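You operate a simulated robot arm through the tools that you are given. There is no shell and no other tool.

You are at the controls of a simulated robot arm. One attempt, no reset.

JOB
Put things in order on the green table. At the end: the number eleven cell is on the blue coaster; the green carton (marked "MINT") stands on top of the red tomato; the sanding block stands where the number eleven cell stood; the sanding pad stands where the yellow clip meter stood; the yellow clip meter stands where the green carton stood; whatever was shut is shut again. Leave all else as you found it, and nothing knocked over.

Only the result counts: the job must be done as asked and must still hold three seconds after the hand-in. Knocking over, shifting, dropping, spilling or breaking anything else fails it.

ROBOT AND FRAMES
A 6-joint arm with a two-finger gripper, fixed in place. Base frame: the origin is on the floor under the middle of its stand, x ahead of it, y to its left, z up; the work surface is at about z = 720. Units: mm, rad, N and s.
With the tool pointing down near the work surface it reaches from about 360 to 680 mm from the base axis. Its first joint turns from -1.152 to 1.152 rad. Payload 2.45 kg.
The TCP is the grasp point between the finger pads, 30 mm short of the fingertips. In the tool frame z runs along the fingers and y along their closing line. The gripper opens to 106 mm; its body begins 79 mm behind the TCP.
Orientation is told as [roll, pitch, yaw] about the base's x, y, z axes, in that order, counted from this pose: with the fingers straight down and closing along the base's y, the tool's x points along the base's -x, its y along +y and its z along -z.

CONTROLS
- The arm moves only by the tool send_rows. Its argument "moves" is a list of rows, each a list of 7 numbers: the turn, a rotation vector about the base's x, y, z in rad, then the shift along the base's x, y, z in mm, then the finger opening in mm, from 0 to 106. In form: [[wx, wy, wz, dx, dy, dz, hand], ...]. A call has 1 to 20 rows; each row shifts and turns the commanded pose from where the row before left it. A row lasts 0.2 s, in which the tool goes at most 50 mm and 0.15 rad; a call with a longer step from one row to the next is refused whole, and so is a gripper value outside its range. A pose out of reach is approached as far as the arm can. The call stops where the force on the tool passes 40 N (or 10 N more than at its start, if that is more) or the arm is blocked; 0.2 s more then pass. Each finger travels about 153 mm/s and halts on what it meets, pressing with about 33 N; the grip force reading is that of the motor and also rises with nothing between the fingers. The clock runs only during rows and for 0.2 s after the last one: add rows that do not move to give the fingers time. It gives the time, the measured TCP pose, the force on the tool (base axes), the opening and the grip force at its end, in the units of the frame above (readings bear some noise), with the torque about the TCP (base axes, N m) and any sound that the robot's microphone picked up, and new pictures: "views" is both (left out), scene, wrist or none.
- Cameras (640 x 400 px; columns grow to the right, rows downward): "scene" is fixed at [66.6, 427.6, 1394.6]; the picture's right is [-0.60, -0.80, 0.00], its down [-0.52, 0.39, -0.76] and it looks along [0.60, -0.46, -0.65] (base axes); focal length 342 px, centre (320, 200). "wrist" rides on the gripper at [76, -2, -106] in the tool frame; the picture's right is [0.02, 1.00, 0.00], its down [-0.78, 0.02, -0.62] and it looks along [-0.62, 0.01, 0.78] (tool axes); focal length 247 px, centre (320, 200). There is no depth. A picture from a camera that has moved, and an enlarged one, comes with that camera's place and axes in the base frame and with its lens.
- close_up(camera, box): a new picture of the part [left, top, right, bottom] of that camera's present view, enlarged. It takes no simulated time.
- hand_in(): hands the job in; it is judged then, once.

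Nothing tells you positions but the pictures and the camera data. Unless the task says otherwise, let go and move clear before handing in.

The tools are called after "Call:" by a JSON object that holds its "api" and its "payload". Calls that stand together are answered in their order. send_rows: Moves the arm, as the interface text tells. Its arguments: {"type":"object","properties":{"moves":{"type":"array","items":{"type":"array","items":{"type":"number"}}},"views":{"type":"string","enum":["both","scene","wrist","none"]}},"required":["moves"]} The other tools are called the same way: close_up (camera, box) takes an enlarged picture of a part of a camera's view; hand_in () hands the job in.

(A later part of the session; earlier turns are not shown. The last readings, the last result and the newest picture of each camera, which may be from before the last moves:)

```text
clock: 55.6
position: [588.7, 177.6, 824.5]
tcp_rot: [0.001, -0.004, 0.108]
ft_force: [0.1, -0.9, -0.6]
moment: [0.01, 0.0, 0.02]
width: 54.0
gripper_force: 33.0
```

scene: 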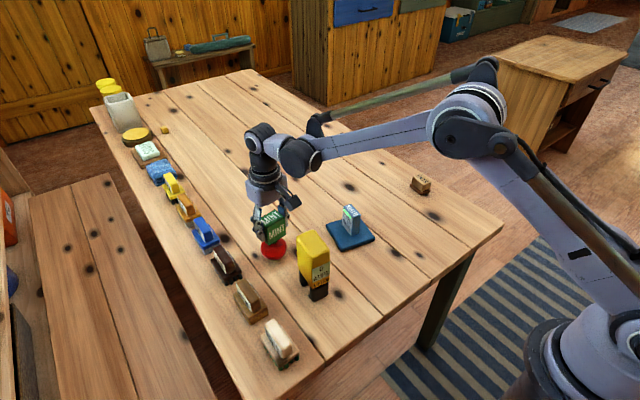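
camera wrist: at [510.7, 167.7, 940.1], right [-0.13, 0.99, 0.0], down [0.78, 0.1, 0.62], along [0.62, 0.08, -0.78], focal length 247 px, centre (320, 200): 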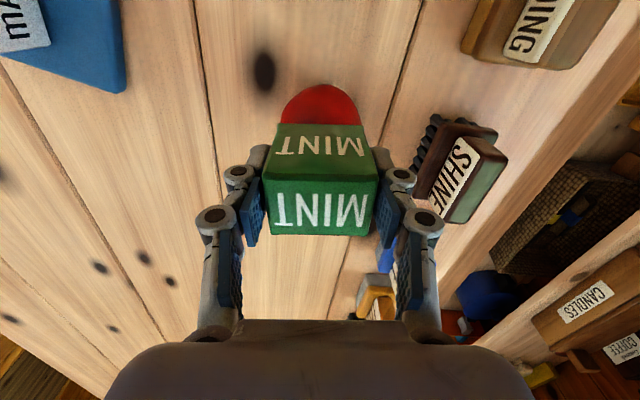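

Call:
{"api": "send_rows", "payload": {"moves": [[0, 0, 0, 0, 0, -0.7, 30], [0, 0, 0, 0, 0, 0, 30]], "views": "none"}}

Call:
{"api": "send_rows", "payload": {"moves": [[0, 0, 0, 0, 0, -0.7, 30], [0, 0, 0, 0, 0, 0, 30]], "views": "none"}}

Call:
{"api": "close_up", "payload": {"camera": "scene", "box": [250, 220, 300, 265]}}

Call:
{"api": "close_up", "payload": {"camera": "wrist", "box": [270, 60, 370, 150]}}

```text
clock: 56.2
position: [588.2, 178.8, 824.2]
tcp_rot: [0.0, -0.002, 0.109]
ft_force: [-0.1, -0.3, -0.9]
moment: [0.02, 0.01, -0.01]
width: 53.9
gripper_force: 32.8
```

```text
clock: 56.8
position: [589.0, 178.2, 822.2]
tcp_rot: [0.0, -0.001, 0.11]
ft_force: [-0.2, -0.6, -0.7]
moment: [0.02, -0.01, -0.02]
width: 53.9
gripper_force: 33.6
```

```text
8.89 times, centred on (275, 242) of scene
camera zoom: at [66.6, 427.6, 1394.6], right [-0.6, -0.8, 0.0], down [-0.52, 0.39, -0.76], along [0.6, -0.46, -0.65], focal length 3037 px, centre (720, -178)
```

zoom: 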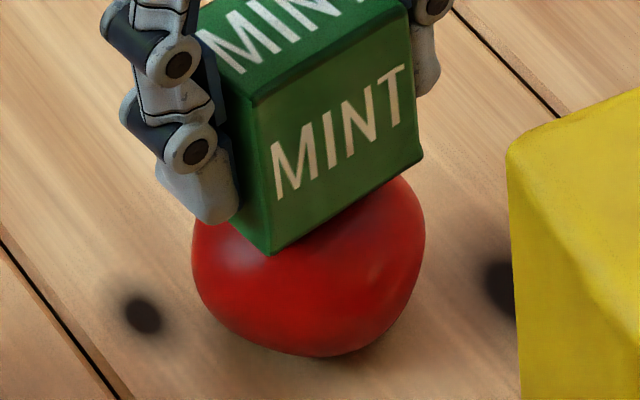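

```text
4.44 times, centred on (320, 105) of wrist
camera zoom: at [511.7, 167.7, 927.8], right [-0.13, 0.99, 0.0], down [0.78, 0.1, 0.62], along [0.62, 0.08, -0.78], focal length 1098 px, centre (320, 622)
```

zoom: 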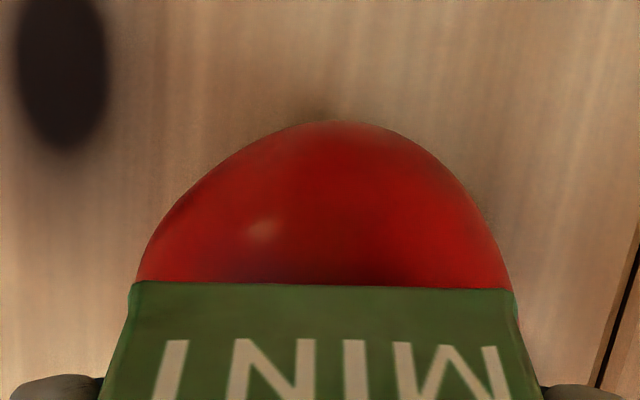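

Call:
{"api": "send_rows", "payload": {"moves": [[0, 0, 0, 0, 0, -0.7, 30], [0, 0, 0, 0, 0, 0, 30]], "views": "none"}}

Call:
{"api": "send_rows", "payload": {"moves": [[0, 0, 0, 0, 0, -0.7, 30], [0, 0, 0, 0, 0, 0, 30]], "views": "none"}}

Call:
{"api": "send_rows", "payload": {"moves": [[0, 0, 0, 0, 0, -0.7, 30], [0, 0, 0, 0, 0, 0, 30]], "views": "none"}}

```text
clock: 57.4
position: [586.3, 178.6, 821.8]
tcp_rot: [0.002, -0.001, 0.109]
ft_force: [-0.3, -0.2, -0.8]
moment: [0.02, 0.0, -0.01]
width: 53.8
gripper_force: 32.5
```

```text
clock: 58.0
position: [587.4, 178.5, 820.8]
tcp_rot: [-0.001, -0.002, 0.111]
ft_force: [0.4, -0.3, 0.1]
moment: [-0.01, -0.03, 0.02]
width: 54.1
gripper_force: 32.9
```

```text
clock: 58.6
position: [585.9, 178.3, 820.9]
tcp_rot: [0.0, -0.001, 0.111]
ft_force: [0.2, -0.4, 0.4]
moment: [0.02, 0.01, -0.02]
width: 54.0
gripper_force: 33.1
```

Call:
{"api": "send_rows", "payload": {"moves": [[0, 0, 0, 0, 0, 0, 30]], "views": "none"}}

Call:
{"api": "send_rows", "payload": {"moves": [[0, 0, 0, 0, 0, -0.5, 30], [0, 0, 0, 0, 0, 0, 30]], "views": "none"}}

Call:
{"api": "close_up", "payload": {"camera": "scene", "box": [250, 220, 300, 265]}}

Call:
{"api": "close_up", "payload": {"camera": "wrist", "box": [270, 60, 370, 150]}}

```text
clock: 59.0
position: [587.6, 177.7, 821.0]
tcp_rot: [0.001, -0.001, 0.111]
ft_force: [0.4, 0.3, -0.9]
moment: [0.01, 0.03, 0.0]
width: 53.9
gripper_force: 33.0
```

```text
clock: 59.6
position: [588.3, 178.6, 820.7]
tcp_rot: [0.001, -0.003, 0.111]
ft_force: [-0.3, -0.1, -0.6]
moment: [-0.03, 0.0, -0.02]
width: 53.8
gripper_force: 33.0
```

```text
8.89 times, centred on (275, 242) of scene
camera zoom: at [66.6, 427.6, 1394.6], right [-0.6, -0.8, 0.0], down [-0.52, 0.39, -0.76], along [0.6, -0.46, -0.65], focal length 3037 px, centre (720, -178)
```

zoom: 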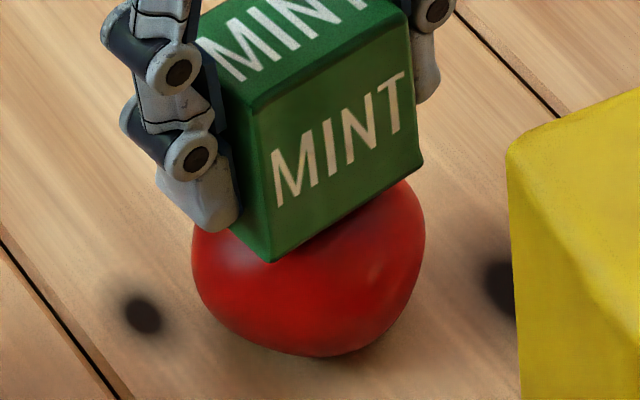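

```text
4.44 times, centred on (320, 105) of wrist
camera zoom: at [511.3, 168.1, 925.5], right [-0.13, 0.99, 0.0], down [0.78, 0.1, 0.62], along [0.62, 0.08, -0.78], focal length 1098 px, centre (320, 622)
```

zoom: 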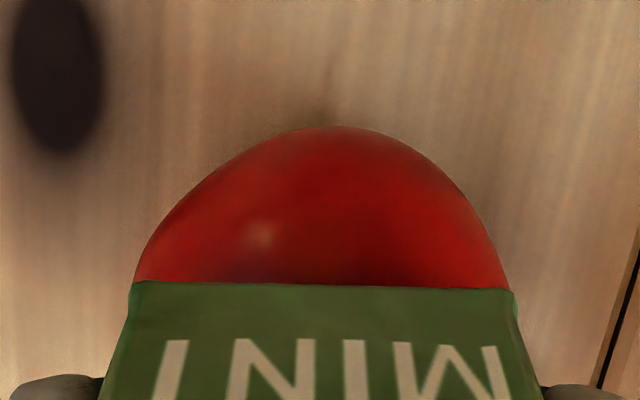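

Call:
{"api": "send_rows", "payload": {"moves": [[0, 0, 0, 0, 0, -0.7, 30], [0, 0, 0, 0, 0, 0, 30]], "views": "none"}}

Call:
{"api": "send_rows", "payload": {"moves": [[0, 0, 0, 0, 0, -0.7, 30], [0, 0, 0, 0, 0, 0, 30]], "views": "none"}}

Call:
{"api": "send_rows", "payload": {"moves": [[0, 0, 0, 0, 0, -0.7, 30], [0, 0, 0, 0, 0, 0, 30]], "views": "none"}}

Call:
{"api": "send_rows", "payload": {"moves": [[0, 0, 0, 0, 0, -0.7, 30], [0, 0, 0, 0, 0, 0, 30]], "views": "none"}}

```text
clock: 60.2
position: [588.3, 178.9, 819.1]
tcp_rot: [-0.001, -0.001, 0.11]
ft_force: [-0.4, 0.4, -0.9]
moment: [-0.04, 0.0, -0.01]
width: 53.8
gripper_force: 33.4
```

```text
clock: 60.8
position: [588.8, 177.2, 818.1]
tcp_rot: [0.002, -0.001, 0.109]
ft_force: [-0.1, -0.1, -0.3]
moment: [0.0, 0.02, 0.0]
width: 54.1
gripper_force: 33.0
```

```text
clock: 61.4
position: [587.9, 178.5, 817.8]
tcp_rot: [-0.001, -0.002, 0.111]
ft_force: [0.0, 0.4, 0.0]
moment: [-0.03, 0.0, -0.02]
width: 53.8
gripper_force: 32.6
```

```text
clock: 62.0
position: [588.9, 177.2, 817.6]
tcp_rot: [0.001, -0.001, 0.11]
ft_force: [-0.4, -0.3, 0.4]
moment: [0.02, 0.0, 0.0]
width: 54.1
gripper_force: 33.0
```

Call:
{"api": "send_rows", "payload": {"moves": [[0, 0, 0, 0, 0, 0, 30]], "views": "none"}}

Call:
{"api": "send_rows", "payload": {"moves": [[0, 0, 0, 0, 0, -0.6, 30], [0, 0, 0, 0, 0, 0, 30]], "views": "none"}}

Call:
{"api": "close_up", "payload": {"camera": "scene", "box": [250, 220, 300, 265]}}

Call:
{"api": "close_up", "payload": {"camera": "wrist", "box": [270, 60, 370, 150]}}

```text
clock: 62.4
position: [588.3, 178.3, 818.2]
tcp_rot: [0.0, -0.002, 0.111]
ft_force: [-0.4, 0.8, -1.8]
moment: [0.01, 0.0, -0.02]
width: 53.9
gripper_force: 33.5
```

```text
clock: 63.0
position: [587.9, 178.8, 817.8]
tcp_rot: [-0.001, -0.001, 0.109]
ft_force: [0.4, 0.4, -1.0]
moment: [-0.04, 0.02, -0.01]
width: 53.9
gripper_force: 33.3
```

```text
8.89 times, centred on (275, 242) of scene
camera zoom: at [66.6, 427.6, 1394.6], right [-0.6, -0.8, 0.0], down [-0.52, 0.39, -0.76], along [0.6, -0.46, -0.65], focal length 3037 px, centre (720, -178)
```

zoom: 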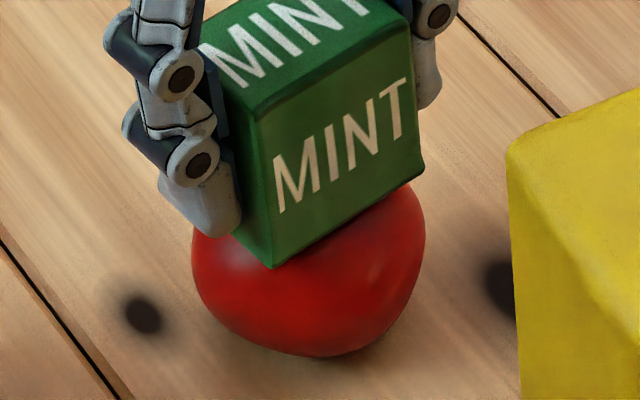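

```text
4.44 times, centred on (320, 105) of wrist
camera zoom: at [511.5, 167.7, 922.9], right [-0.13, 0.99, 0.0], down [0.78, 0.1, 0.62], along [0.62, 0.08, -0.78], focal length 1098 px, centre (320, 622)
```

zoom: 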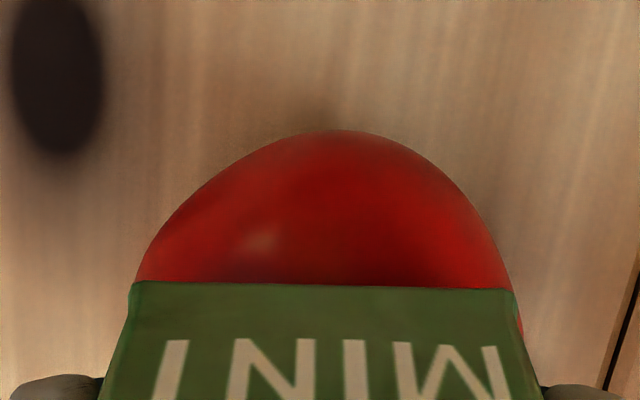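

Call:
{"api": "send_rows", "payload": {"moves": [[0, 0, 0, 0, 0, -0.7, 30], [0, 0, 0, 0, 0, 0, 30]], "views": "none"}}

Call:
{"api": "send_rows", "payload": {"moves": [[0, 0, 0, 0, 0, -0.7, 30], [0, 0, 0, 0, 0, 0, 30]], "views": "none"}}

Call:
{"api": "send_rows", "payload": {"moves": [[0, 0, 0, 0, 0, -0.7, 30], [0, 0, 0, 0, 0, 0, 30]], "views": "none"}}

Call:
{"api": "send_rows", "payload": {"moves": [[0, 0, 0, 0, 0, -0.7, 30], [0, 0, 0, 0, 0, 0, 30]], "views": "none"}}

Call:
{"api": "close_up", "payload": {"camera": "scene", "box": [250, 220, 300, 265]}}

```text
clock: 63.6
position: [588.6, 176.9, 816.1]
tcp_rot: [-0.002, -0.001, 0.11]
ft_force: [-0.6, -0.1, 9.3]
moment: [0.0, 0.01, 0.02]
width: 53.9
gripper_force: 33.2
```

```text
clock: 64.2
position: [588.1, 179.2, 815.4]
tcp_rot: [0.001, -0.004, 0.11]
ft_force: [-0.3, -0.8, 27.1]
moment: [-0.05, -0.04, -0.03]
width: 54.0
gripper_force: 32.4
```

```text
clock: 64.8
position: [587.8, 179.2, 814.3]
tcp_rot: [0.0, -0.001, 0.109]
ft_force: [0.6, -0.9, 27.5]
moment: [-0.04, -0.03, -0.02]
width: 53.8
gripper_force: 33.5
```

```text
clock: 65.4
position: [587.6, 178.5, 812.7]
tcp_rot: [-0.001, -0.003, 0.111]
ft_force: [2.0, -0.2, 27.6]
moment: [0.05, -0.08, -0.03]
width: 54.1
gripper_force: 33.1
```

```text
8.89 times, centred on (275, 242) of scene
camera zoom: at [66.1, 427.4, 1394.7], right [-0.6, -0.8, 0.0], down [-0.52, 0.39, -0.76], along [0.6, -0.46, -0.65], focal length 3037 px, centre (720, -178)
```

zoom: 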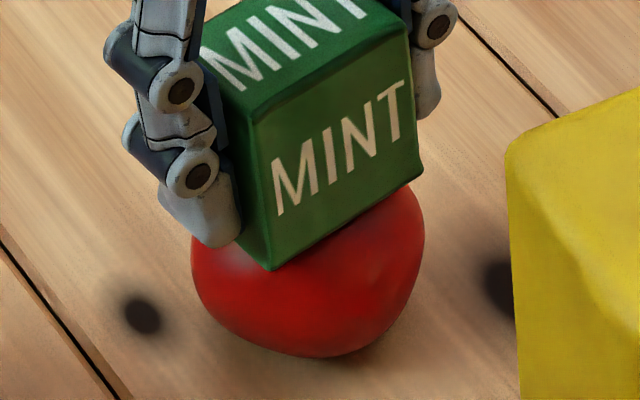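

Contact is firm (27 N, mostly vertical, small torque). I back off slightly to unload before releasing.

Call:
{"api": "send_rows", "payload": {"moves": [[0, 0, 0, 0, 0, 0.7, 30], [0, 0, 0, 0, 0, 0, 30]], "views": "none"}}

```text
clock: 66.0
position: [587.1, 178.6, 813.6]
tcp_rot: [-0.001, -0.001, 0.11]
ft_force: [0.7, -0.9, 19.8]
moment: [-0.09, -0.03, 0.02]
width: 53.8
gripper_force: 33.3
```

Call:
{"api": "send_rows", "payload": {"moves": [[0, 0, 0, 0, 0, 0.5, 30], [0, 0, 0, 0, 0, 0, 30]], "views": "none"}}

Call:
{"api": "close_up", "payload": {"camera": "scene", "box": [250, 210, 300, 265]}}

Call:
{"api": "close_up", "payload": {"camera": "wrist", "box": [240, 60, 400, 260]}}

```text
clock: 66.6
position: [587.8, 178.6, 814.9]
tcp_rot: [0.001, -0.002, 0.11]
ft_force: [0.5, -1.5, 2.5]
moment: [-0.1, -0.01, 0.03]
width: 54.2
gripper_force: 33.2
```

```text
7.27 times, centred on (275, 238) of scene
camera zoom: at [66.5, 427.5, 1394.6], right [-0.6, -0.8, 0.0], down [-0.52, 0.39, -0.76], along [0.6, -0.46, -0.65], focal length 2485 px, centre (647, -73)
```

zoom: 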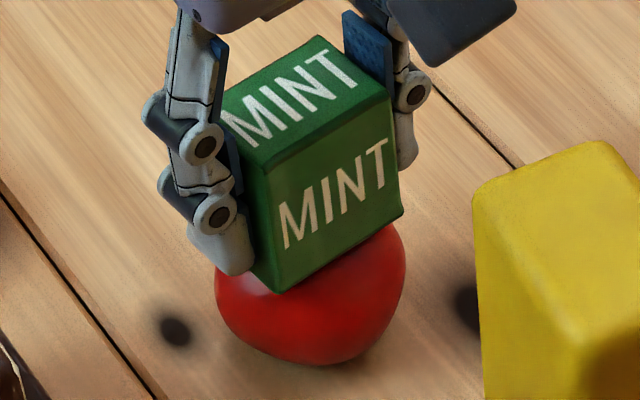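

```text
2.00 times, centred on (320, 160) of wrist
camera zoom: at [511.4, 168.6, 919.4], right [-0.13, 0.99, 0.0], down [0.78, 0.1, 0.62], along [0.62, 0.08, -0.78], focal length 494 px, centre (320, 280)
```

zoom: 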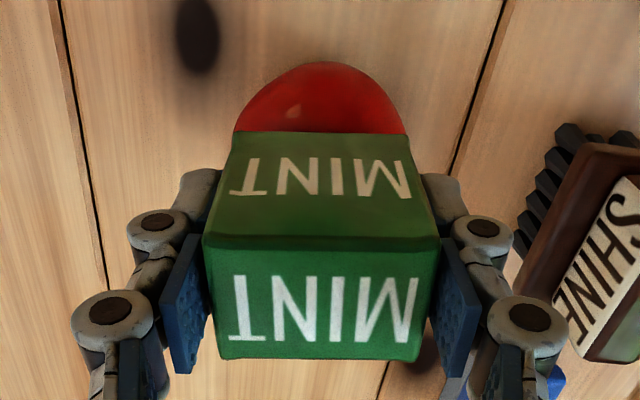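

The load is only ~2 N now. I open the fingers gently and watch before rising.

Call:
{"api": "send_rows", "payload": {"moves": [[0, 0, 0, 0, 0, 0, 53], [0, 0, 0, 0, 0, 0, 55], [0, 0, 0, 0, 0, 0, 57], [0, 0, 0, 0, 0, 0, 60], [0, 0, 0, 0, 0, 0, 66], [0, 0, 0, 0, 0, 0, 74], [0, 0, 0, 0, 0, 0, 76]]}}

Call:
{"api": "close_up", "payload": {"camera": "scene", "box": [245, 205, 305, 270]}}

Call:
{"api": "close_up", "payload": {"camera": "wrist", "box": [240, 60, 400, 260]}}

```text
clock: 68.2
position: [588.0, 179.0, 814.7]
tcp_rot: [0.001, -0.002, 0.109]
ft_force: [-0.6, -0.1, 1.0]
moment: [0.02, -0.02, 0.0]
width: 75.9
gripper_force: 0.1
camera wrist: at [511.5, 168.7, 919.9], right [-0.13, 0.99, 0.0], down [0.78, 0.1, 0.62], along [0.62, 0.08, -0.78], focal length 247 px, centre (320, 200)
```

scene: 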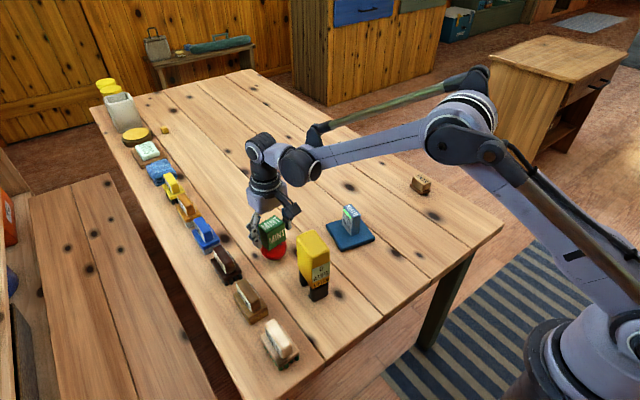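
wrist: 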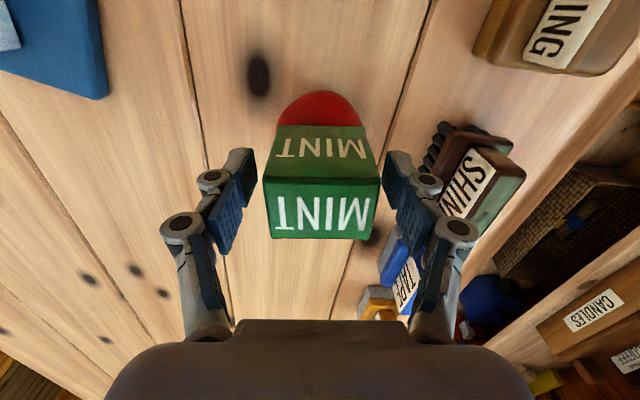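

```text
6.15 times, centred on (275, 238) of scene
camera zoom: at [66.6, 427.6, 1394.6], right [-0.6, -0.8, 0.0], down [-0.52, 0.39, -0.76], along [0.6, -0.46, -0.65], focal length 2103 px, centre (597, -31)
```

zoom: 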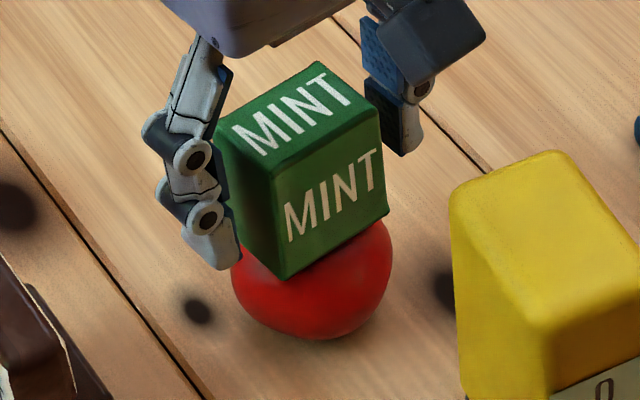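

```text
2.00 times, centred on (320, 160) of wrist
camera zoom: at [511.5, 168.7, 919.9], right [-0.13, 0.99, 0.0], down [0.78, 0.1, 0.62], along [0.62, 0.08, -0.78], focal length 494 px, centre (320, 280)
```

zoom: 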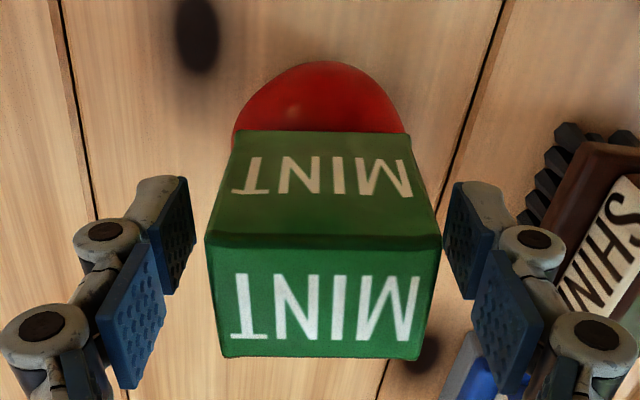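

The carton stands steady on the tomato. I rise straight up and clear.

Call:
{"api": "send_rows", "payload": {"moves": [[0, 0, 0, 0, 0, 0, 80], [0, 0, 0, 0, 0, 0, 80], [0, 0, 0, 0, 0, 10, 80], [0, 0, 0, 0, 0, 25, 80], [0, 0, 0, 0, 0, 45, 80], [0, 0, 0, 0, 0, 45, 80], [0, 0, 0, 0, 0, 45, 80], [0, 0, 0, 0, 0, 20, 106], [0, 0, 0, 0, 0, 0, 106]]}}

Call:
{"api": "close_up", "payload": {"camera": "scene", "box": [245, 205, 305, 270]}}

Call:
{"api": "close_up", "payload": {"camera": "wrist", "box": [250, 30, 410, 180]}}

```text
clock: 70.2
position: [587.8, 177.4, 1004.0]
tcp_rot: [0.0, -0.002, 0.109]
ft_force: [-0.5, -0.1, 0.6]
moment: [0.0, -0.03, -0.02]
width: 106.0
gripper_force: 0.0
camera wrist: at [511.0, 166.6, 1109.7], right [-0.13, 0.99, 0.0], down [0.78, 0.1, 0.62], along [0.62, 0.08, -0.78], focal length 247 px, centre (320, 200)
```

scene: 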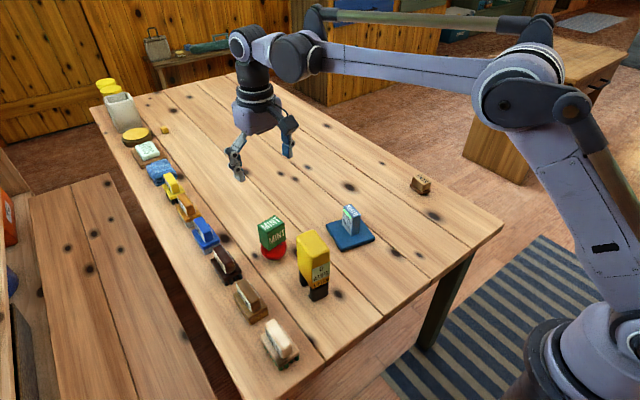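
wrist: 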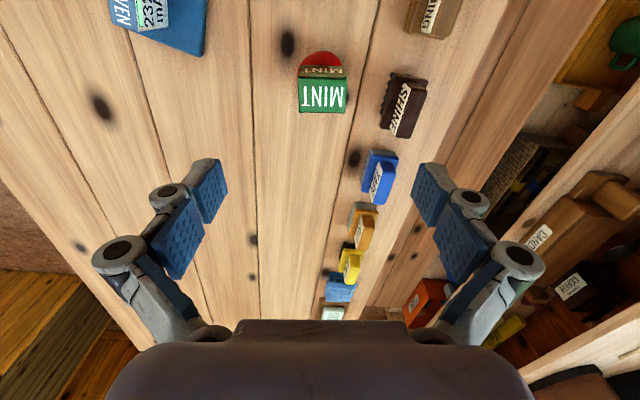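

```text
6.15 times, centred on (275, 238) of scene
camera zoom: at [66.6, 427.6, 1394.6], right [-0.6, -0.8, 0.0], down [-0.52, 0.39, -0.76], along [0.6, -0.46, -0.65], focal length 2103 px, centre (597, -31)
```

zoom: 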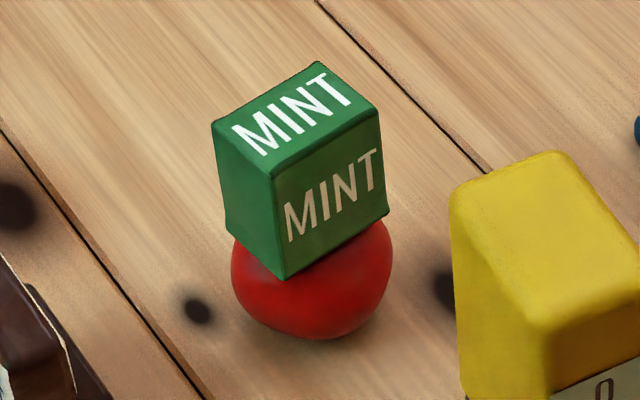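

```text
2.67 times, centred on (330, 105) of wrist
camera zoom: at [511.0, 166.6, 1109.7], right [-0.13, 0.99, 0.0], down [0.78, 0.1, 0.62], along [0.62, 0.08, -0.78], focal length 659 px, centre (293, 453)
```

zoom: 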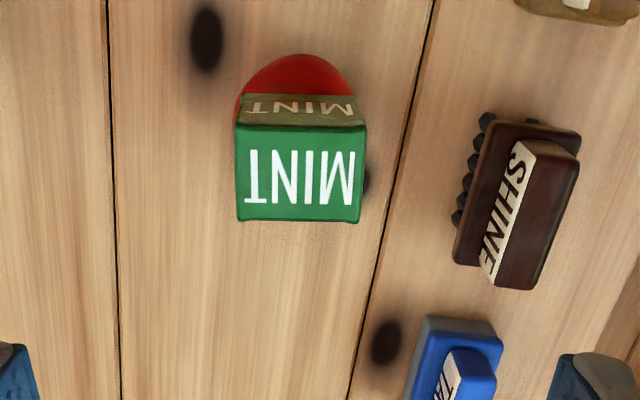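

The MINT carton stands on the tomato. Next is the yellow clip meter near (449,166); I look at it from above.

Call:
{"api": "send_rows", "payload": {"moves": [[0, 0, -0.06, -40, -3, 0, 106], [0, 0, -0.05, -40, -3, 0, 106], [0, 0, 0, -40, -3, 0, 106], [0, 0, 0, -28, -3, 0, 106], [0, 0, 0, 0, 0, 0, 106], [0, 0, 0, 0, 0, 0, 106]]}}

Call:
{"api": "send_rows", "payload": {"moves": [[0, 0, 0, 0, 0, 0, 106]], "views": "none"}}

Call:
{"api": "close_up", "payload": {"camera": "wrist", "box": [250, 50, 410, 190]}}

Call:
{"api": "close_up", "payload": {"camera": "scene", "box": [285, 220, 345, 305]}}

```text
clock: 71.6
position: [437.0, 165.8, 1004.9]
tcp_rot: [0.0, -0.003, 0.0]
ft_force: [0.1, -0.4, 0.2]
moment: [0.01, 0.01, -0.01]
width: 106.3
gripper_force: 0.1
camera wrist: at [360.4, 163.9, 1109.8], right [-0.02, 1.0, 0.0], down [0.78, 0.02, 0.62], along [0.62, 0.01, -0.78], focal length 247 px, centre (320, 200)
```

scene: 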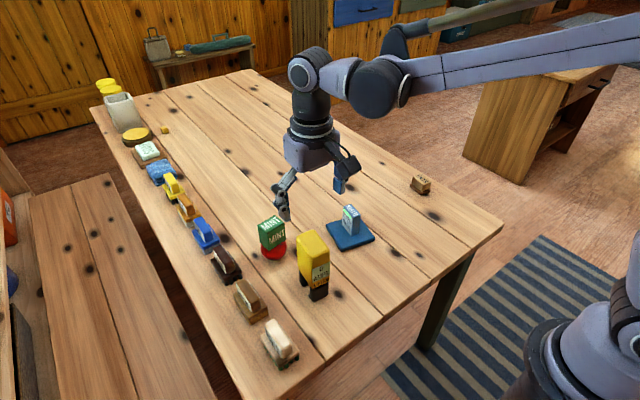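
wrist: 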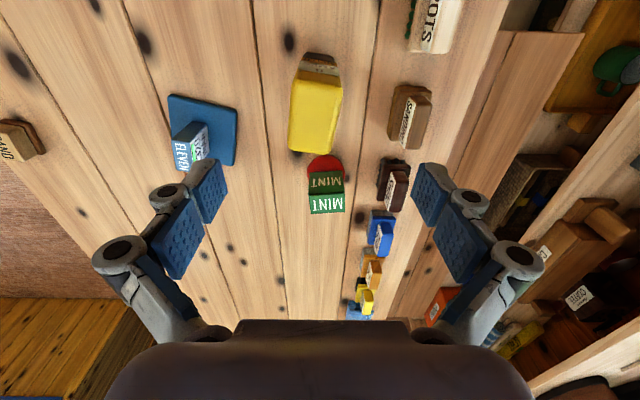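

```text
clock: 72.0
position: [437.6, 166.8, 1004.3]
tcp_rot: [-0.001, -0.001, -0.001]
ft_force: [-0.6, -0.4, -0.1]
moment: [0.02, -0.03, 0.0]
width: 106.1
gripper_force: 0.0
```

```text
2.86 times, centred on (330, 120) of wrist
camera zoom: at [360.6, 163.9, 1109.8], right [-0.02, 1.0, 0.0], down [0.78, 0.02, 0.62], along [0.62, 0.01, -0.78], focal length 706 px, centre (291, 429)
```

zoom: 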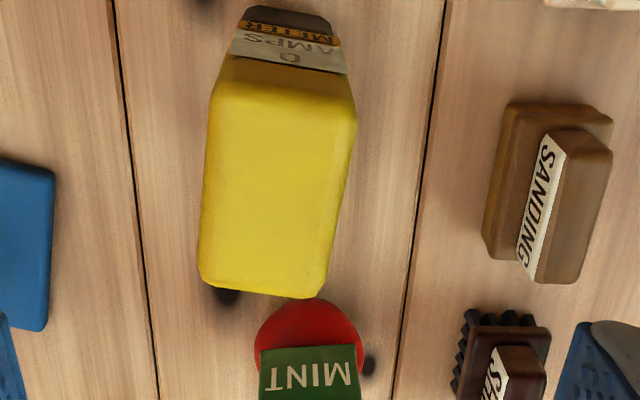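

```text
4.71 times, centred on (315, 262) of scene
camera zoom: at [66.6, 427.6, 1394.6], right [-0.6, -0.8, 0.0], down [-0.52, 0.39, -0.76], along [0.6, -0.46, -0.65], focal length 1608 px, centre (344, -94)
```

zoom: 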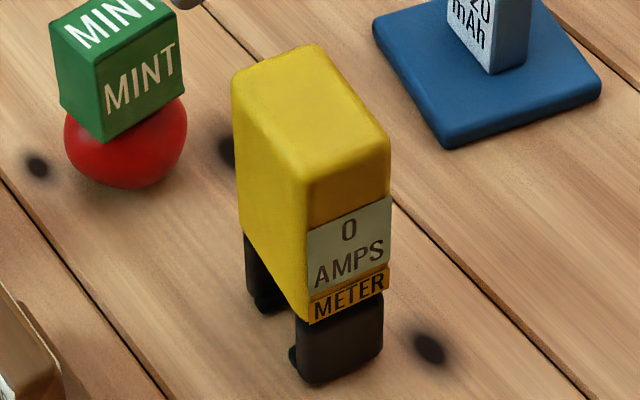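

The meter is ≈41×61 mm and ~174 mm tall (top z≈894), centred at ≈(444,159), yaw ≈ -0.13. I align above it and check.

Call:
{"api": "send_rows", "payload": {"moves": [[0, 0, -0.13, 6.5, -7.7, -20, 106], [0, 0, 0, 0, 0, -30, 106], [0, 0, 0, 0, 0, 0, 106], [0, 0, 0, 0, 0, 0, 106]], "views": "wrist"}}

Call:
{"api": "send_rows", "payload": {"moves": [[0, 0, 0, 0, 0, 0, 106]], "views": "none"}}

Call:
{"api": "close_up", "payload": {"camera": "wrist", "box": [240, 40, 400, 200]}}

```text
clock: 73.0
position: [445.1, 158.8, 954.3]
tcp_rot: [-0.002, -0.002, -0.13]
ft_force: [0.2, 0.2, -0.7]
moment: [0.01, 0.03, -0.02]
width: 105.9
gripper_force: 0.1
camera wrist: at [369.2, 166.0, 1060.0], right [0.11, 0.99, 0.0], down [0.78, -0.09, 0.62], along [0.62, -0.07, -0.78], focal length 247 px, centre (320, 200)
```

wrist: 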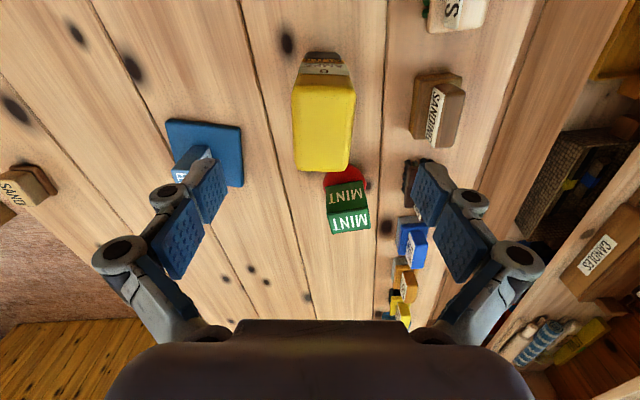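

```text
clock: 73.4
position: [445.4, 157.8, 954.8]
tcp_rot: [-0.001, -0.003, -0.132]
ft_force: [0.2, 0.4, -0.2]
moment: [0.03, -0.02, 0.02]
width: 106.0
gripper_force: 0.0
```

```text
2.50 times, centred on (320, 120) of wrist
camera zoom: at [369.1, 166.0, 1060.1], right [0.11, 0.99, 0.0], down [0.78, -0.09, 0.62], along [0.62, -0.07, -0.78], focal length 617 px, centre (320, 400)
```

zoom: 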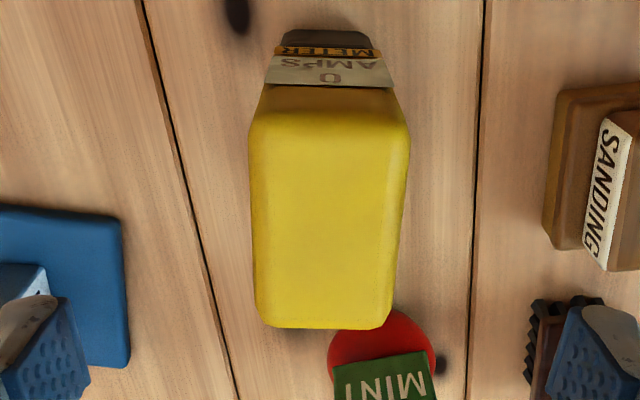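

The alignment over the meter is good (<1 mm). I descend to TCP z≈832 and grip it across its 41 mm width.

Call:
{"api": "send_rows", "payload": {"moves": [[0, 0, 0, 0, 0.7, -40, 106], [0, 0, 0, 0, 0, -40, 106], [0, 0, 0, 0, 0, -30, 106], [0, 0, 0, 0, 0, -12, 106], [0, 0, 0, 0, 0, 0, 106]], "views": "both"}}

Call:
{"api": "close_up", "payload": {"camera": "scene", "box": [270, 180, 370, 310]}}

```text
clock: 74.6
position: [446.2, 158.2, 830.9]
tcp_rot: [0.0, 0.0, -0.131]
ft_force: [-0.1, 0.4, -0.9]
moment: [-0.01, -0.01, 0.03]
width: 106.0
gripper_force: 0.2
camera wrist: at [369.0, 165.6, 937.2], right [0.11, 0.99, 0.0], down [0.78, -0.09, 0.62], along [0.62, -0.07, -0.78], focal length 247 px, centre (320, 200)
```

scene: 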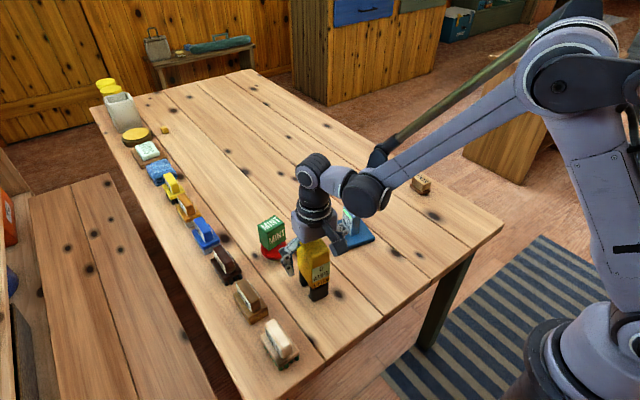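
wrist: 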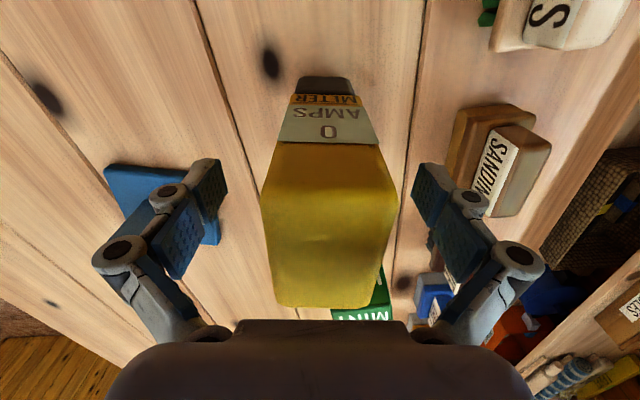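

```text
3.08 times, centred on (320, 245) of scene
camera zoom: at [66.5, 427.6, 1394.6], right [-0.6, -0.8, 0.0], down [-0.52, 0.39, -0.76], along [0.6, -0.46, -0.65], focal length 1051 px, centre (320, 62)
```

zoom: 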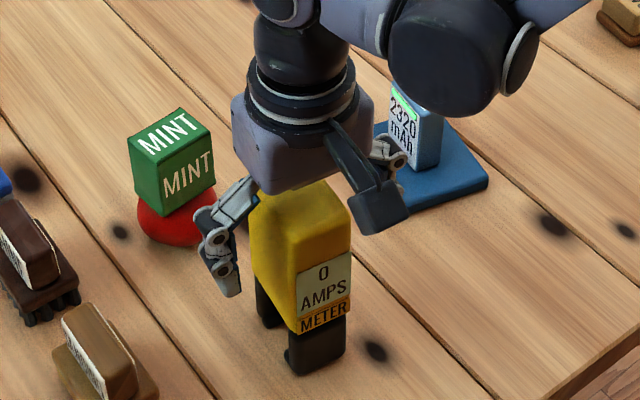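

Call:
{"api": "send_rows", "payload": {"moves": [[0, 0, 0, 0, 0, 0, 20], [0, 0, 0, 0, 0, 0, 20], [0, 0, 0, 0, 0, 0, 20], [0, 0, 0, 0, 0, 0, 20], [0, 0, 0, 0, 0, 0, 20]], "views": "both"}}

Call:
{"api": "send_rows", "payload": {"moves": [[0, 0, 0, 0, 0, 0, 20]], "views": "none"}}

Call:
{"api": "send_rows", "payload": {"moves": [[0, 0, 0, 0, 0, 0, 20]], "views": "none"}}

Call:
{"api": "close_up", "payload": {"camera": "wrist", "box": [220, 60, 420, 330]}}

```text
clock: 75.8
position: [445.7, 157.6, 831.7]
tcp_rot: [0.0, -0.001, -0.131]
ft_force: [-0.1, 3.5, 11.7]
moment: [0.0, -0.01, -0.01]
width: 47.2
gripper_force: 33.1
camera wrist: at [369.0, 165.7, 937.6], right [0.11, 0.99, 0.0], down [0.78, -0.09, 0.62], along [0.62, -0.07, -0.78], focal length 247 px, centre (320, 200)
```

scene: 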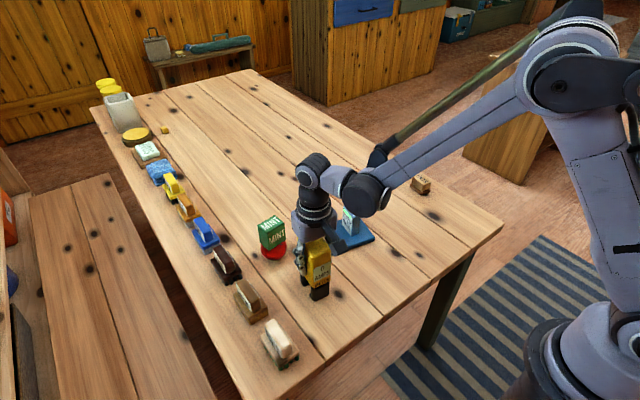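
wrist: 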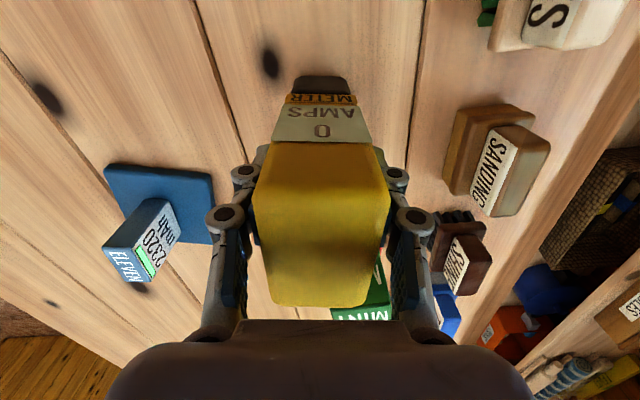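

```text
clock: 76.2
position: [445.6, 158.0, 831.4]
tcp_rot: [0.0, -0.002, -0.13]
ft_force: [-0.5, 2.7, 14.4]
moment: [0.06, -0.01, 0.0]
width: 47.4
gripper_force: 33.2
```

```text
clock: 76.6
position: [445.4, 157.7, 831.8]
tcp_rot: [-0.001, -0.001, -0.131]
ft_force: [0.1, 4.2, 14.5]
moment: [0.12, 0.0, -0.02]
width: 47.4
gripper_force: 33.1
```

```text
1.48 times, centred on (320, 195) of wrist
camera zoom: at [369.0, 165.7, 937.6], right [0.11, 0.99, 0.0], down [0.78, -0.09, 0.62], along [0.62, -0.07, -0.78], focal length 366 px, centre (320, 207)
```

zoom: 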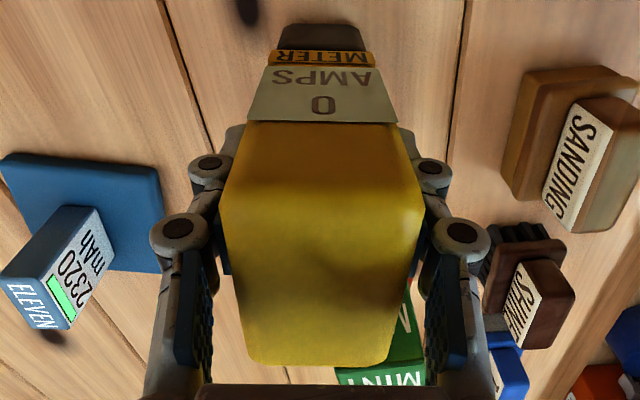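

The meter is gripped (width 47). I lift gently a few mm and check the force.

Call:
{"api": "send_rows", "payload": {"moves": [[0, 0, 0, 0, 0, 2, 20], [0, 0, 0, 0, 0, 3, 20], [0, 0, 0, 0, 0, 5, 20], [0, 0, 0, 0, 0, 0, 20]], "views": "both"}}

Call:
{"api": "close_up", "payload": {"camera": "scene", "box": [280, 210, 350, 310]}}

```text
clock: 77.6
position: [446.9, 157.8, 841.6]
tcp_rot: [0.0, -0.002, -0.13]
ft_force: [-0.3, -1.0, -2.3]
moment: [0.01, 0.0, 0.01]
width: 47.0
gripper_force: 33.3
camera wrist: at [369.9, 166.3, 947.4], right [0.11, 0.99, 0.0], down [0.78, -0.09, 0.62], along [0.62, -0.07, -0.78], focal length 247 px, centre (320, 200)
```

scene: 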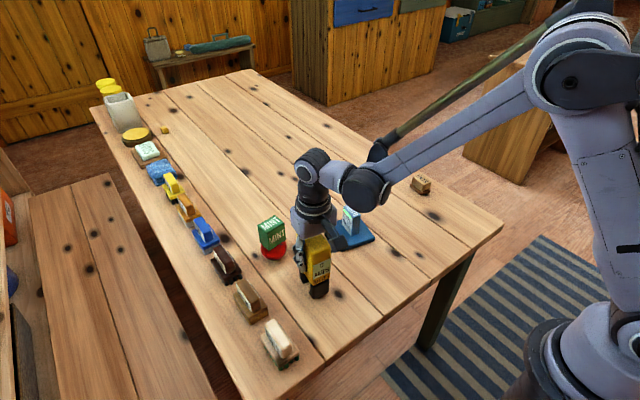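
wrist: 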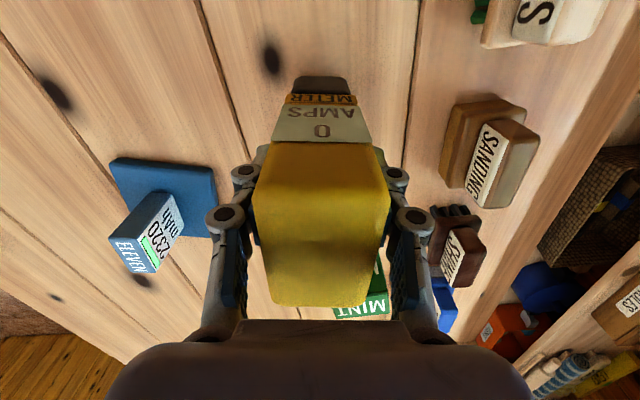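

```text
4.00 times, centred on (315, 260) of scene
camera zoom: at [66.6, 427.6, 1394.6], right [-0.6, -0.8, 0.0], down [-0.52, 0.39, -0.76], along [0.6, -0.46, -0.65], focal length 1367 px, centre (340, -40)
```

zoom: 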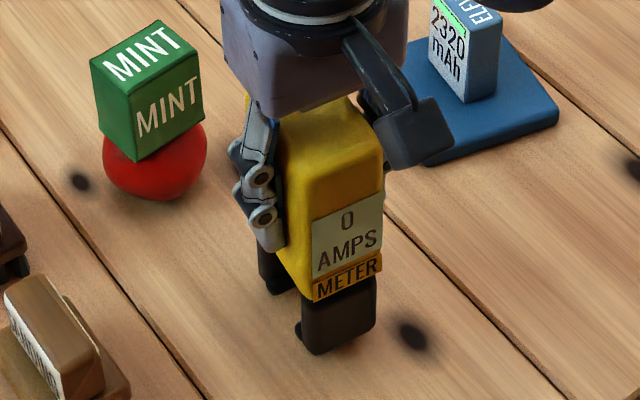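

The meter is up (weight ≈2.5 N). I lift it well above the cell's height and carry it to the carton's old spot (410,-161).

Call:
{"api": "send_rows", "payload": {"moves": [[0, 0, 0, 0, 0, 35, 20], [0, 0, 0, 0, 0, 40, 20], [0, 0, 0, 0, 0, 35, 20], [0, 0, 0, -5.2, -45.6, 0, 20], [0, 0, 0, -5.2, -45.6, 0, 20], [0, 0, 0, -5.2, -45.6, 0, 20], [0, 0, 0, -5.2, -45.6, 0, 20], [0, 0, 0, -5.2, -45.6, 0, 20], [0, 0, 0, -5.2, -45.6, 0, 20], [0, 0, 0, -5.2, -45.6, 0, 20], [0, 0, 0, 0, 0, 0, 20], [0, 0, 0, 0, 0, 0, 20]]}}

Call:
{"api": "send_rows", "payload": {"moves": [[0, 0, 0, 0, 0, 0, 20]], "views": "none"}}

Call:
{"api": "send_rows", "payload": {"moves": [[0, 0, 0, 0, 0, 0, 20]], "views": "none"}}

```text
clock: 80.2
position: [410.1, -157.4, 951.4]
tcp_rot: [0.001, -0.002, -0.129]
ft_force: [0.0, 0.1, -1.7]
moment: [0.05, 0.02, -0.03]
width: 47.2
gripper_force: 33.5
camera wrist: at [333.5, -150.1, 1057.1], right [0.11, 0.99, 0.0], down [0.78, -0.08, 0.62], along [0.62, -0.07, -0.78], focal length 247 px, centre (320, 200)
```

scene: 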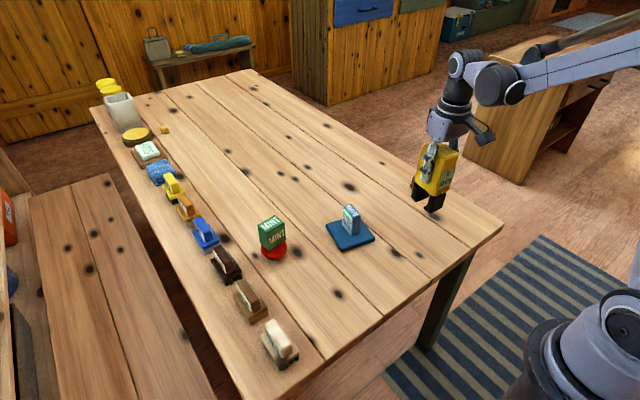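
wrist: 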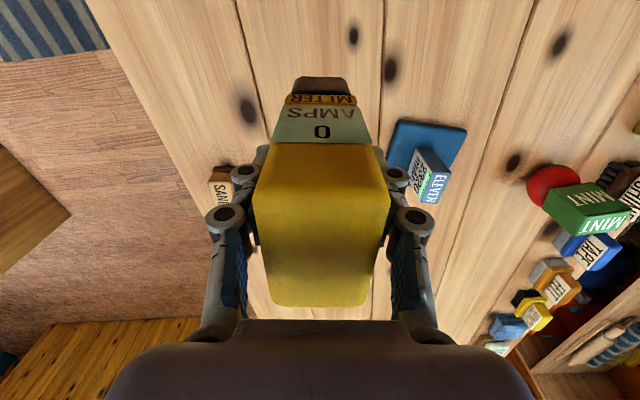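

```text
clock: 80.6
position: [410.6, -156.9, 951.5]
tcp_rot: [0.0, -0.003, -0.132]
ft_force: [-0.7, 0.5, -1.5]
moment: [0.02, -0.02, 0.0]
width: 47.4
gripper_force: 32.5
```

```text
clock: 81.0
position: [410.8, -157.1, 952.5]
tcp_rot: [0.001, -0.002, -0.131]
ft_force: [0.0, 0.4, -1.5]
moment: [-0.05, -0.02, 0.0]
width: 47.2
gripper_force: 32.8
```

Call:
{"api": "send_rows", "payload": {"moves": [[0, 0, 0, -0.8, -4, -35, 20], [0, 0, 0, 0, 0, -40, 20], [0, 0, 0, 0, 0, -35, 20], [0, 0, 0, 0, 0, 0, 20], [0, 0, 0, 0, 0, 0, 20]], "views": "both"}}

Call:
{"api": "send_rows", "payload": {"moves": [[0, 0, 0, 0, 0, 0, 20]], "views": "none"}}

Call:
{"api": "send_rows", "payload": {"moves": [[0, 0, 0, 0, 0, 0, 20]], "views": "none"}}

```text
clock: 82.2
position: [411.3, -163.1, 841.7]
tcp_rot: [0.0, -0.002, -0.129]
ft_force: [-0.4, -0.1, -1.3]
moment: [-0.01, 0.01, 0.01]
width: 47.5
gripper_force: 32.9
camera wrist: at [334.7, -155.2, 947.7], right [0.11, 0.99, 0.0], down [0.78, -0.09, 0.62], along [0.62, -0.07, -0.78], focal length 247 px, centre (320, 200)
```

scene: 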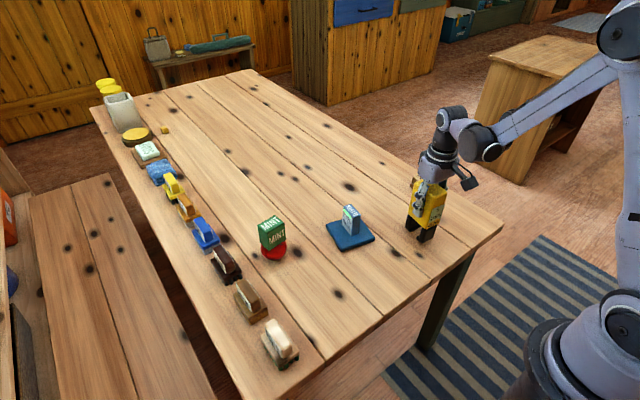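
wrist: 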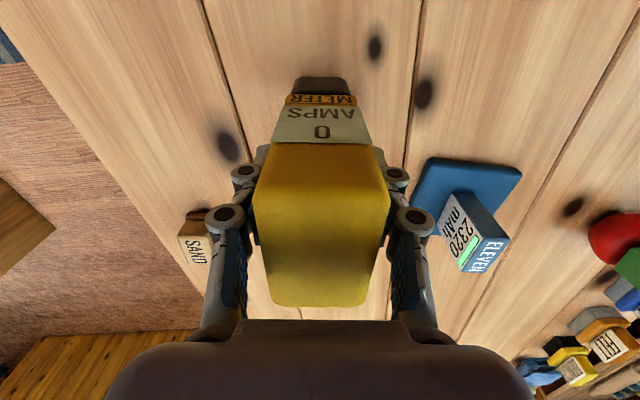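

```text
clock: 82.6
position: [411.5, -163.2, 842.0]
tcp_rot: [0.001, -0.001, -0.131]
ft_force: [0.1, -0.8, -2.4]
moment: [-0.02, 0.04, 0.0]
width: 47.1
gripper_force: 33.2
```

```text
clock: 83.0
position: [411.6, -162.8, 842.4]
tcp_rot: [-0.001, -0.002, -0.131]
ft_force: [0.2, 0.9, -2.6]
moment: [0.03, 0.01, 0.03]
width: 47.1
gripper_force: 32.5
```

Call:
{"api": "send_rows", "payload": {"moves": [[0, 0, 0, -1.6, 1.8, -3, 20], [0, 0, 0, 0, 0, -3, 20], [0, 0, 0, 0, 0, -1, 20], [0, 0, 0, 0, 0, 0, 20]], "views": "none"}}

Call:
{"api": "send_rows", "payload": {"moves": [[0, 0, 0, 0, 0, -1, 20], [0, 0, 0, 0, 0, 0, 20]], "views": "none"}}

Call:
{"api": "send_rows", "payload": {"moves": [[0, 0, 0, 0, 0, -1, 20], [0, 0, 0, 0, 0, 0, 20]], "views": "none"}}

```text
clock: 84.0
position: [407.8, -161.2, 835.7]
tcp_rot: [-0.001, -0.003, -0.131]
ft_force: [0.1, 0.5, -2.7]
moment: [-0.01, 0.03, 0.0]
width: 47.1
gripper_force: 33.5
```

```text
clock: 84.6
position: [408.5, -161.4, 833.5]
tcp_rot: [0.001, -0.001, -0.131]
ft_force: [0.1, 0.3, -2.6]
moment: [-0.05, 0.0, 0.03]
width: 47.5
gripper_force: 32.9
```

```text
clock: 85.2
position: [408.3, -162.2, 833.5]
tcp_rot: [-0.001, -0.001, -0.131]
ft_force: [-0.2, 0.2, -2.4]
moment: [-0.03, -0.01, 0.03]
width: 47.3
gripper_force: 33.0
```

Call:
{"api": "send_rows", "payload": {"moves": [[0, 0, 0, 1, 0.4, -0.8, 20], [0, 0, 0, 0, 0, 0, 20]], "views": "none"}}

Call:
{"api": "send_rows", "payload": {"moves": [[0, 0, 0, 0, 0, -0.8, 20], [0, 0, 0, 0, 0, 0, 20]], "views": "none"}}

```text
clock: 85.8
position: [409.4, -161.2, 832.1]
tcp_rot: [0.0, -0.002, -0.13]
ft_force: [-0.2, 0.1, -2.8]
moment: [0.0, 0.02, -0.03]
width: 47.3
gripper_force: 33.3
```

```text
clock: 86.4
position: [408.1, -160.1, 832.1]
tcp_rot: [0.0, -0.003, -0.132]
ft_force: [2.4, 0.7, 20.0]
moment: [0.02, -0.07, -0.01]
width: 47.3
gripper_force: 33.1
```

The feet touch the table (fz 20 N). I unload a little and release slowly.

Call:
{"api": "send_rows", "payload": {"moves": [[0, 0, 0, 0, 0, 0.5, 20], [0, 0, 0, 0, 0, 0, 20]], "views": "none"}}

Call:
{"api": "close_up", "payload": {"camera": "scene", "box": [385, 160, 475, 260]}}

```text
clock: 87.0
position: [409.0, -162.2, 831.9]
tcp_rot: [0.0, -0.002, -0.132]
ft_force: [0.1, 0.2, -1.1]
moment: [0.07, 0.01, 0.0]
width: 47.1
gripper_force: 33.1
```

```text
4.00 times, centred on (430, 210) of scene
camera zoom: at [66.6, 427.6, 1394.6], right [-0.6, -0.8, 0.0], down [-0.52, 0.39, -0.76], along [0.6, -0.46, -0.65], focal length 1367 px, centre (-120, 160)
```

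zoom: 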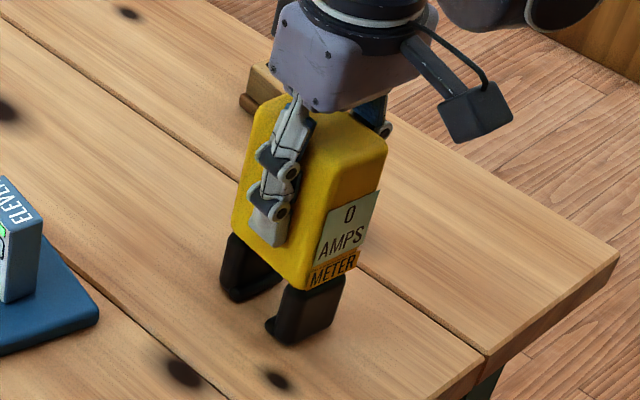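

Call:
{"api": "send_rows", "payload": {"moves": [[0, 0, 0, 0, 0, -0.2, 46], [0, 0, 0, 0, 0, 0, 49], [0, 0, 0, 0, 0, 0, 53], [0, 0, 0, 0, 0, 0, 60], [0, 0, 0, 0, 0, 0, 75], [0, 0, 0, 0, 0, 0, 95], [0, 0, 0, 0, 0, 0, 106], [0, 0, 0, 0, 0, 0, 106]], "views": "both"}}

Call:
{"api": "close_up", "payload": {"camera": "scene", "box": [385, 160, 475, 260]}}

```text
clock: 88.8
position: [409.7, -160.6, 832.2]
tcp_rot: [-0.001, 0.0, -0.131]
ft_force: [0.2, -0.2, 0.2]
moment: [-0.03, 0.0, 0.02]
width: 106.1
gripper_force: 0.0
camera wrist: at [331.6, -154.3, 937.7], right [0.11, 0.99, 0.0], down [0.78, -0.09, 0.62], along [0.62, -0.07, -0.78], focal length 247 px, centre (320, 200)
```

scene: 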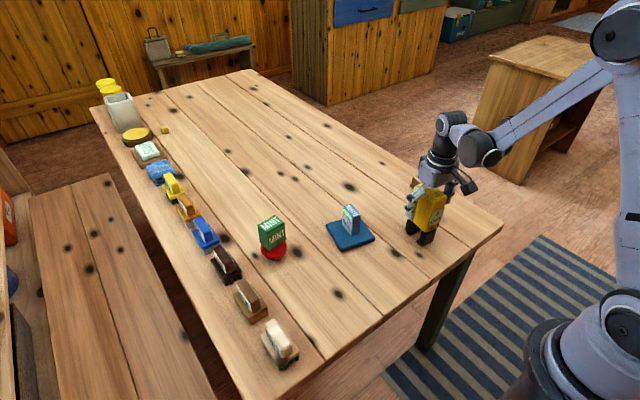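
wrist: 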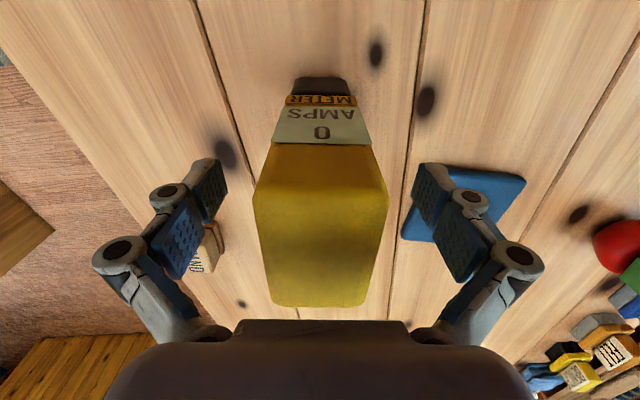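

```text
4.00 times, centred on (430, 210) of scene
camera zoom: at [66.6, 427.6, 1394.6], right [-0.6, -0.8, 0.0], down [-0.52, 0.39, -0.76], along [0.6, -0.46, -0.65], focal length 1367 px, centre (-120, 160)
```

zoom: 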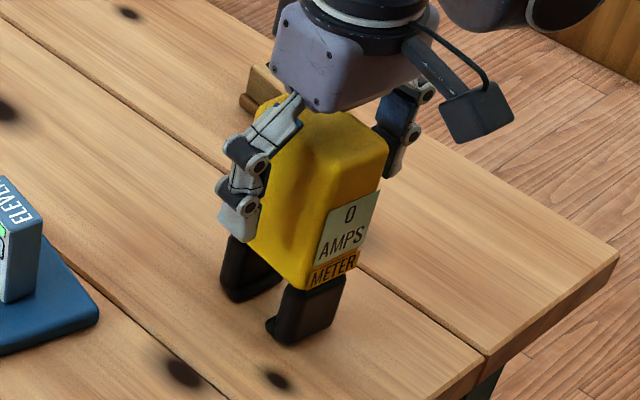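

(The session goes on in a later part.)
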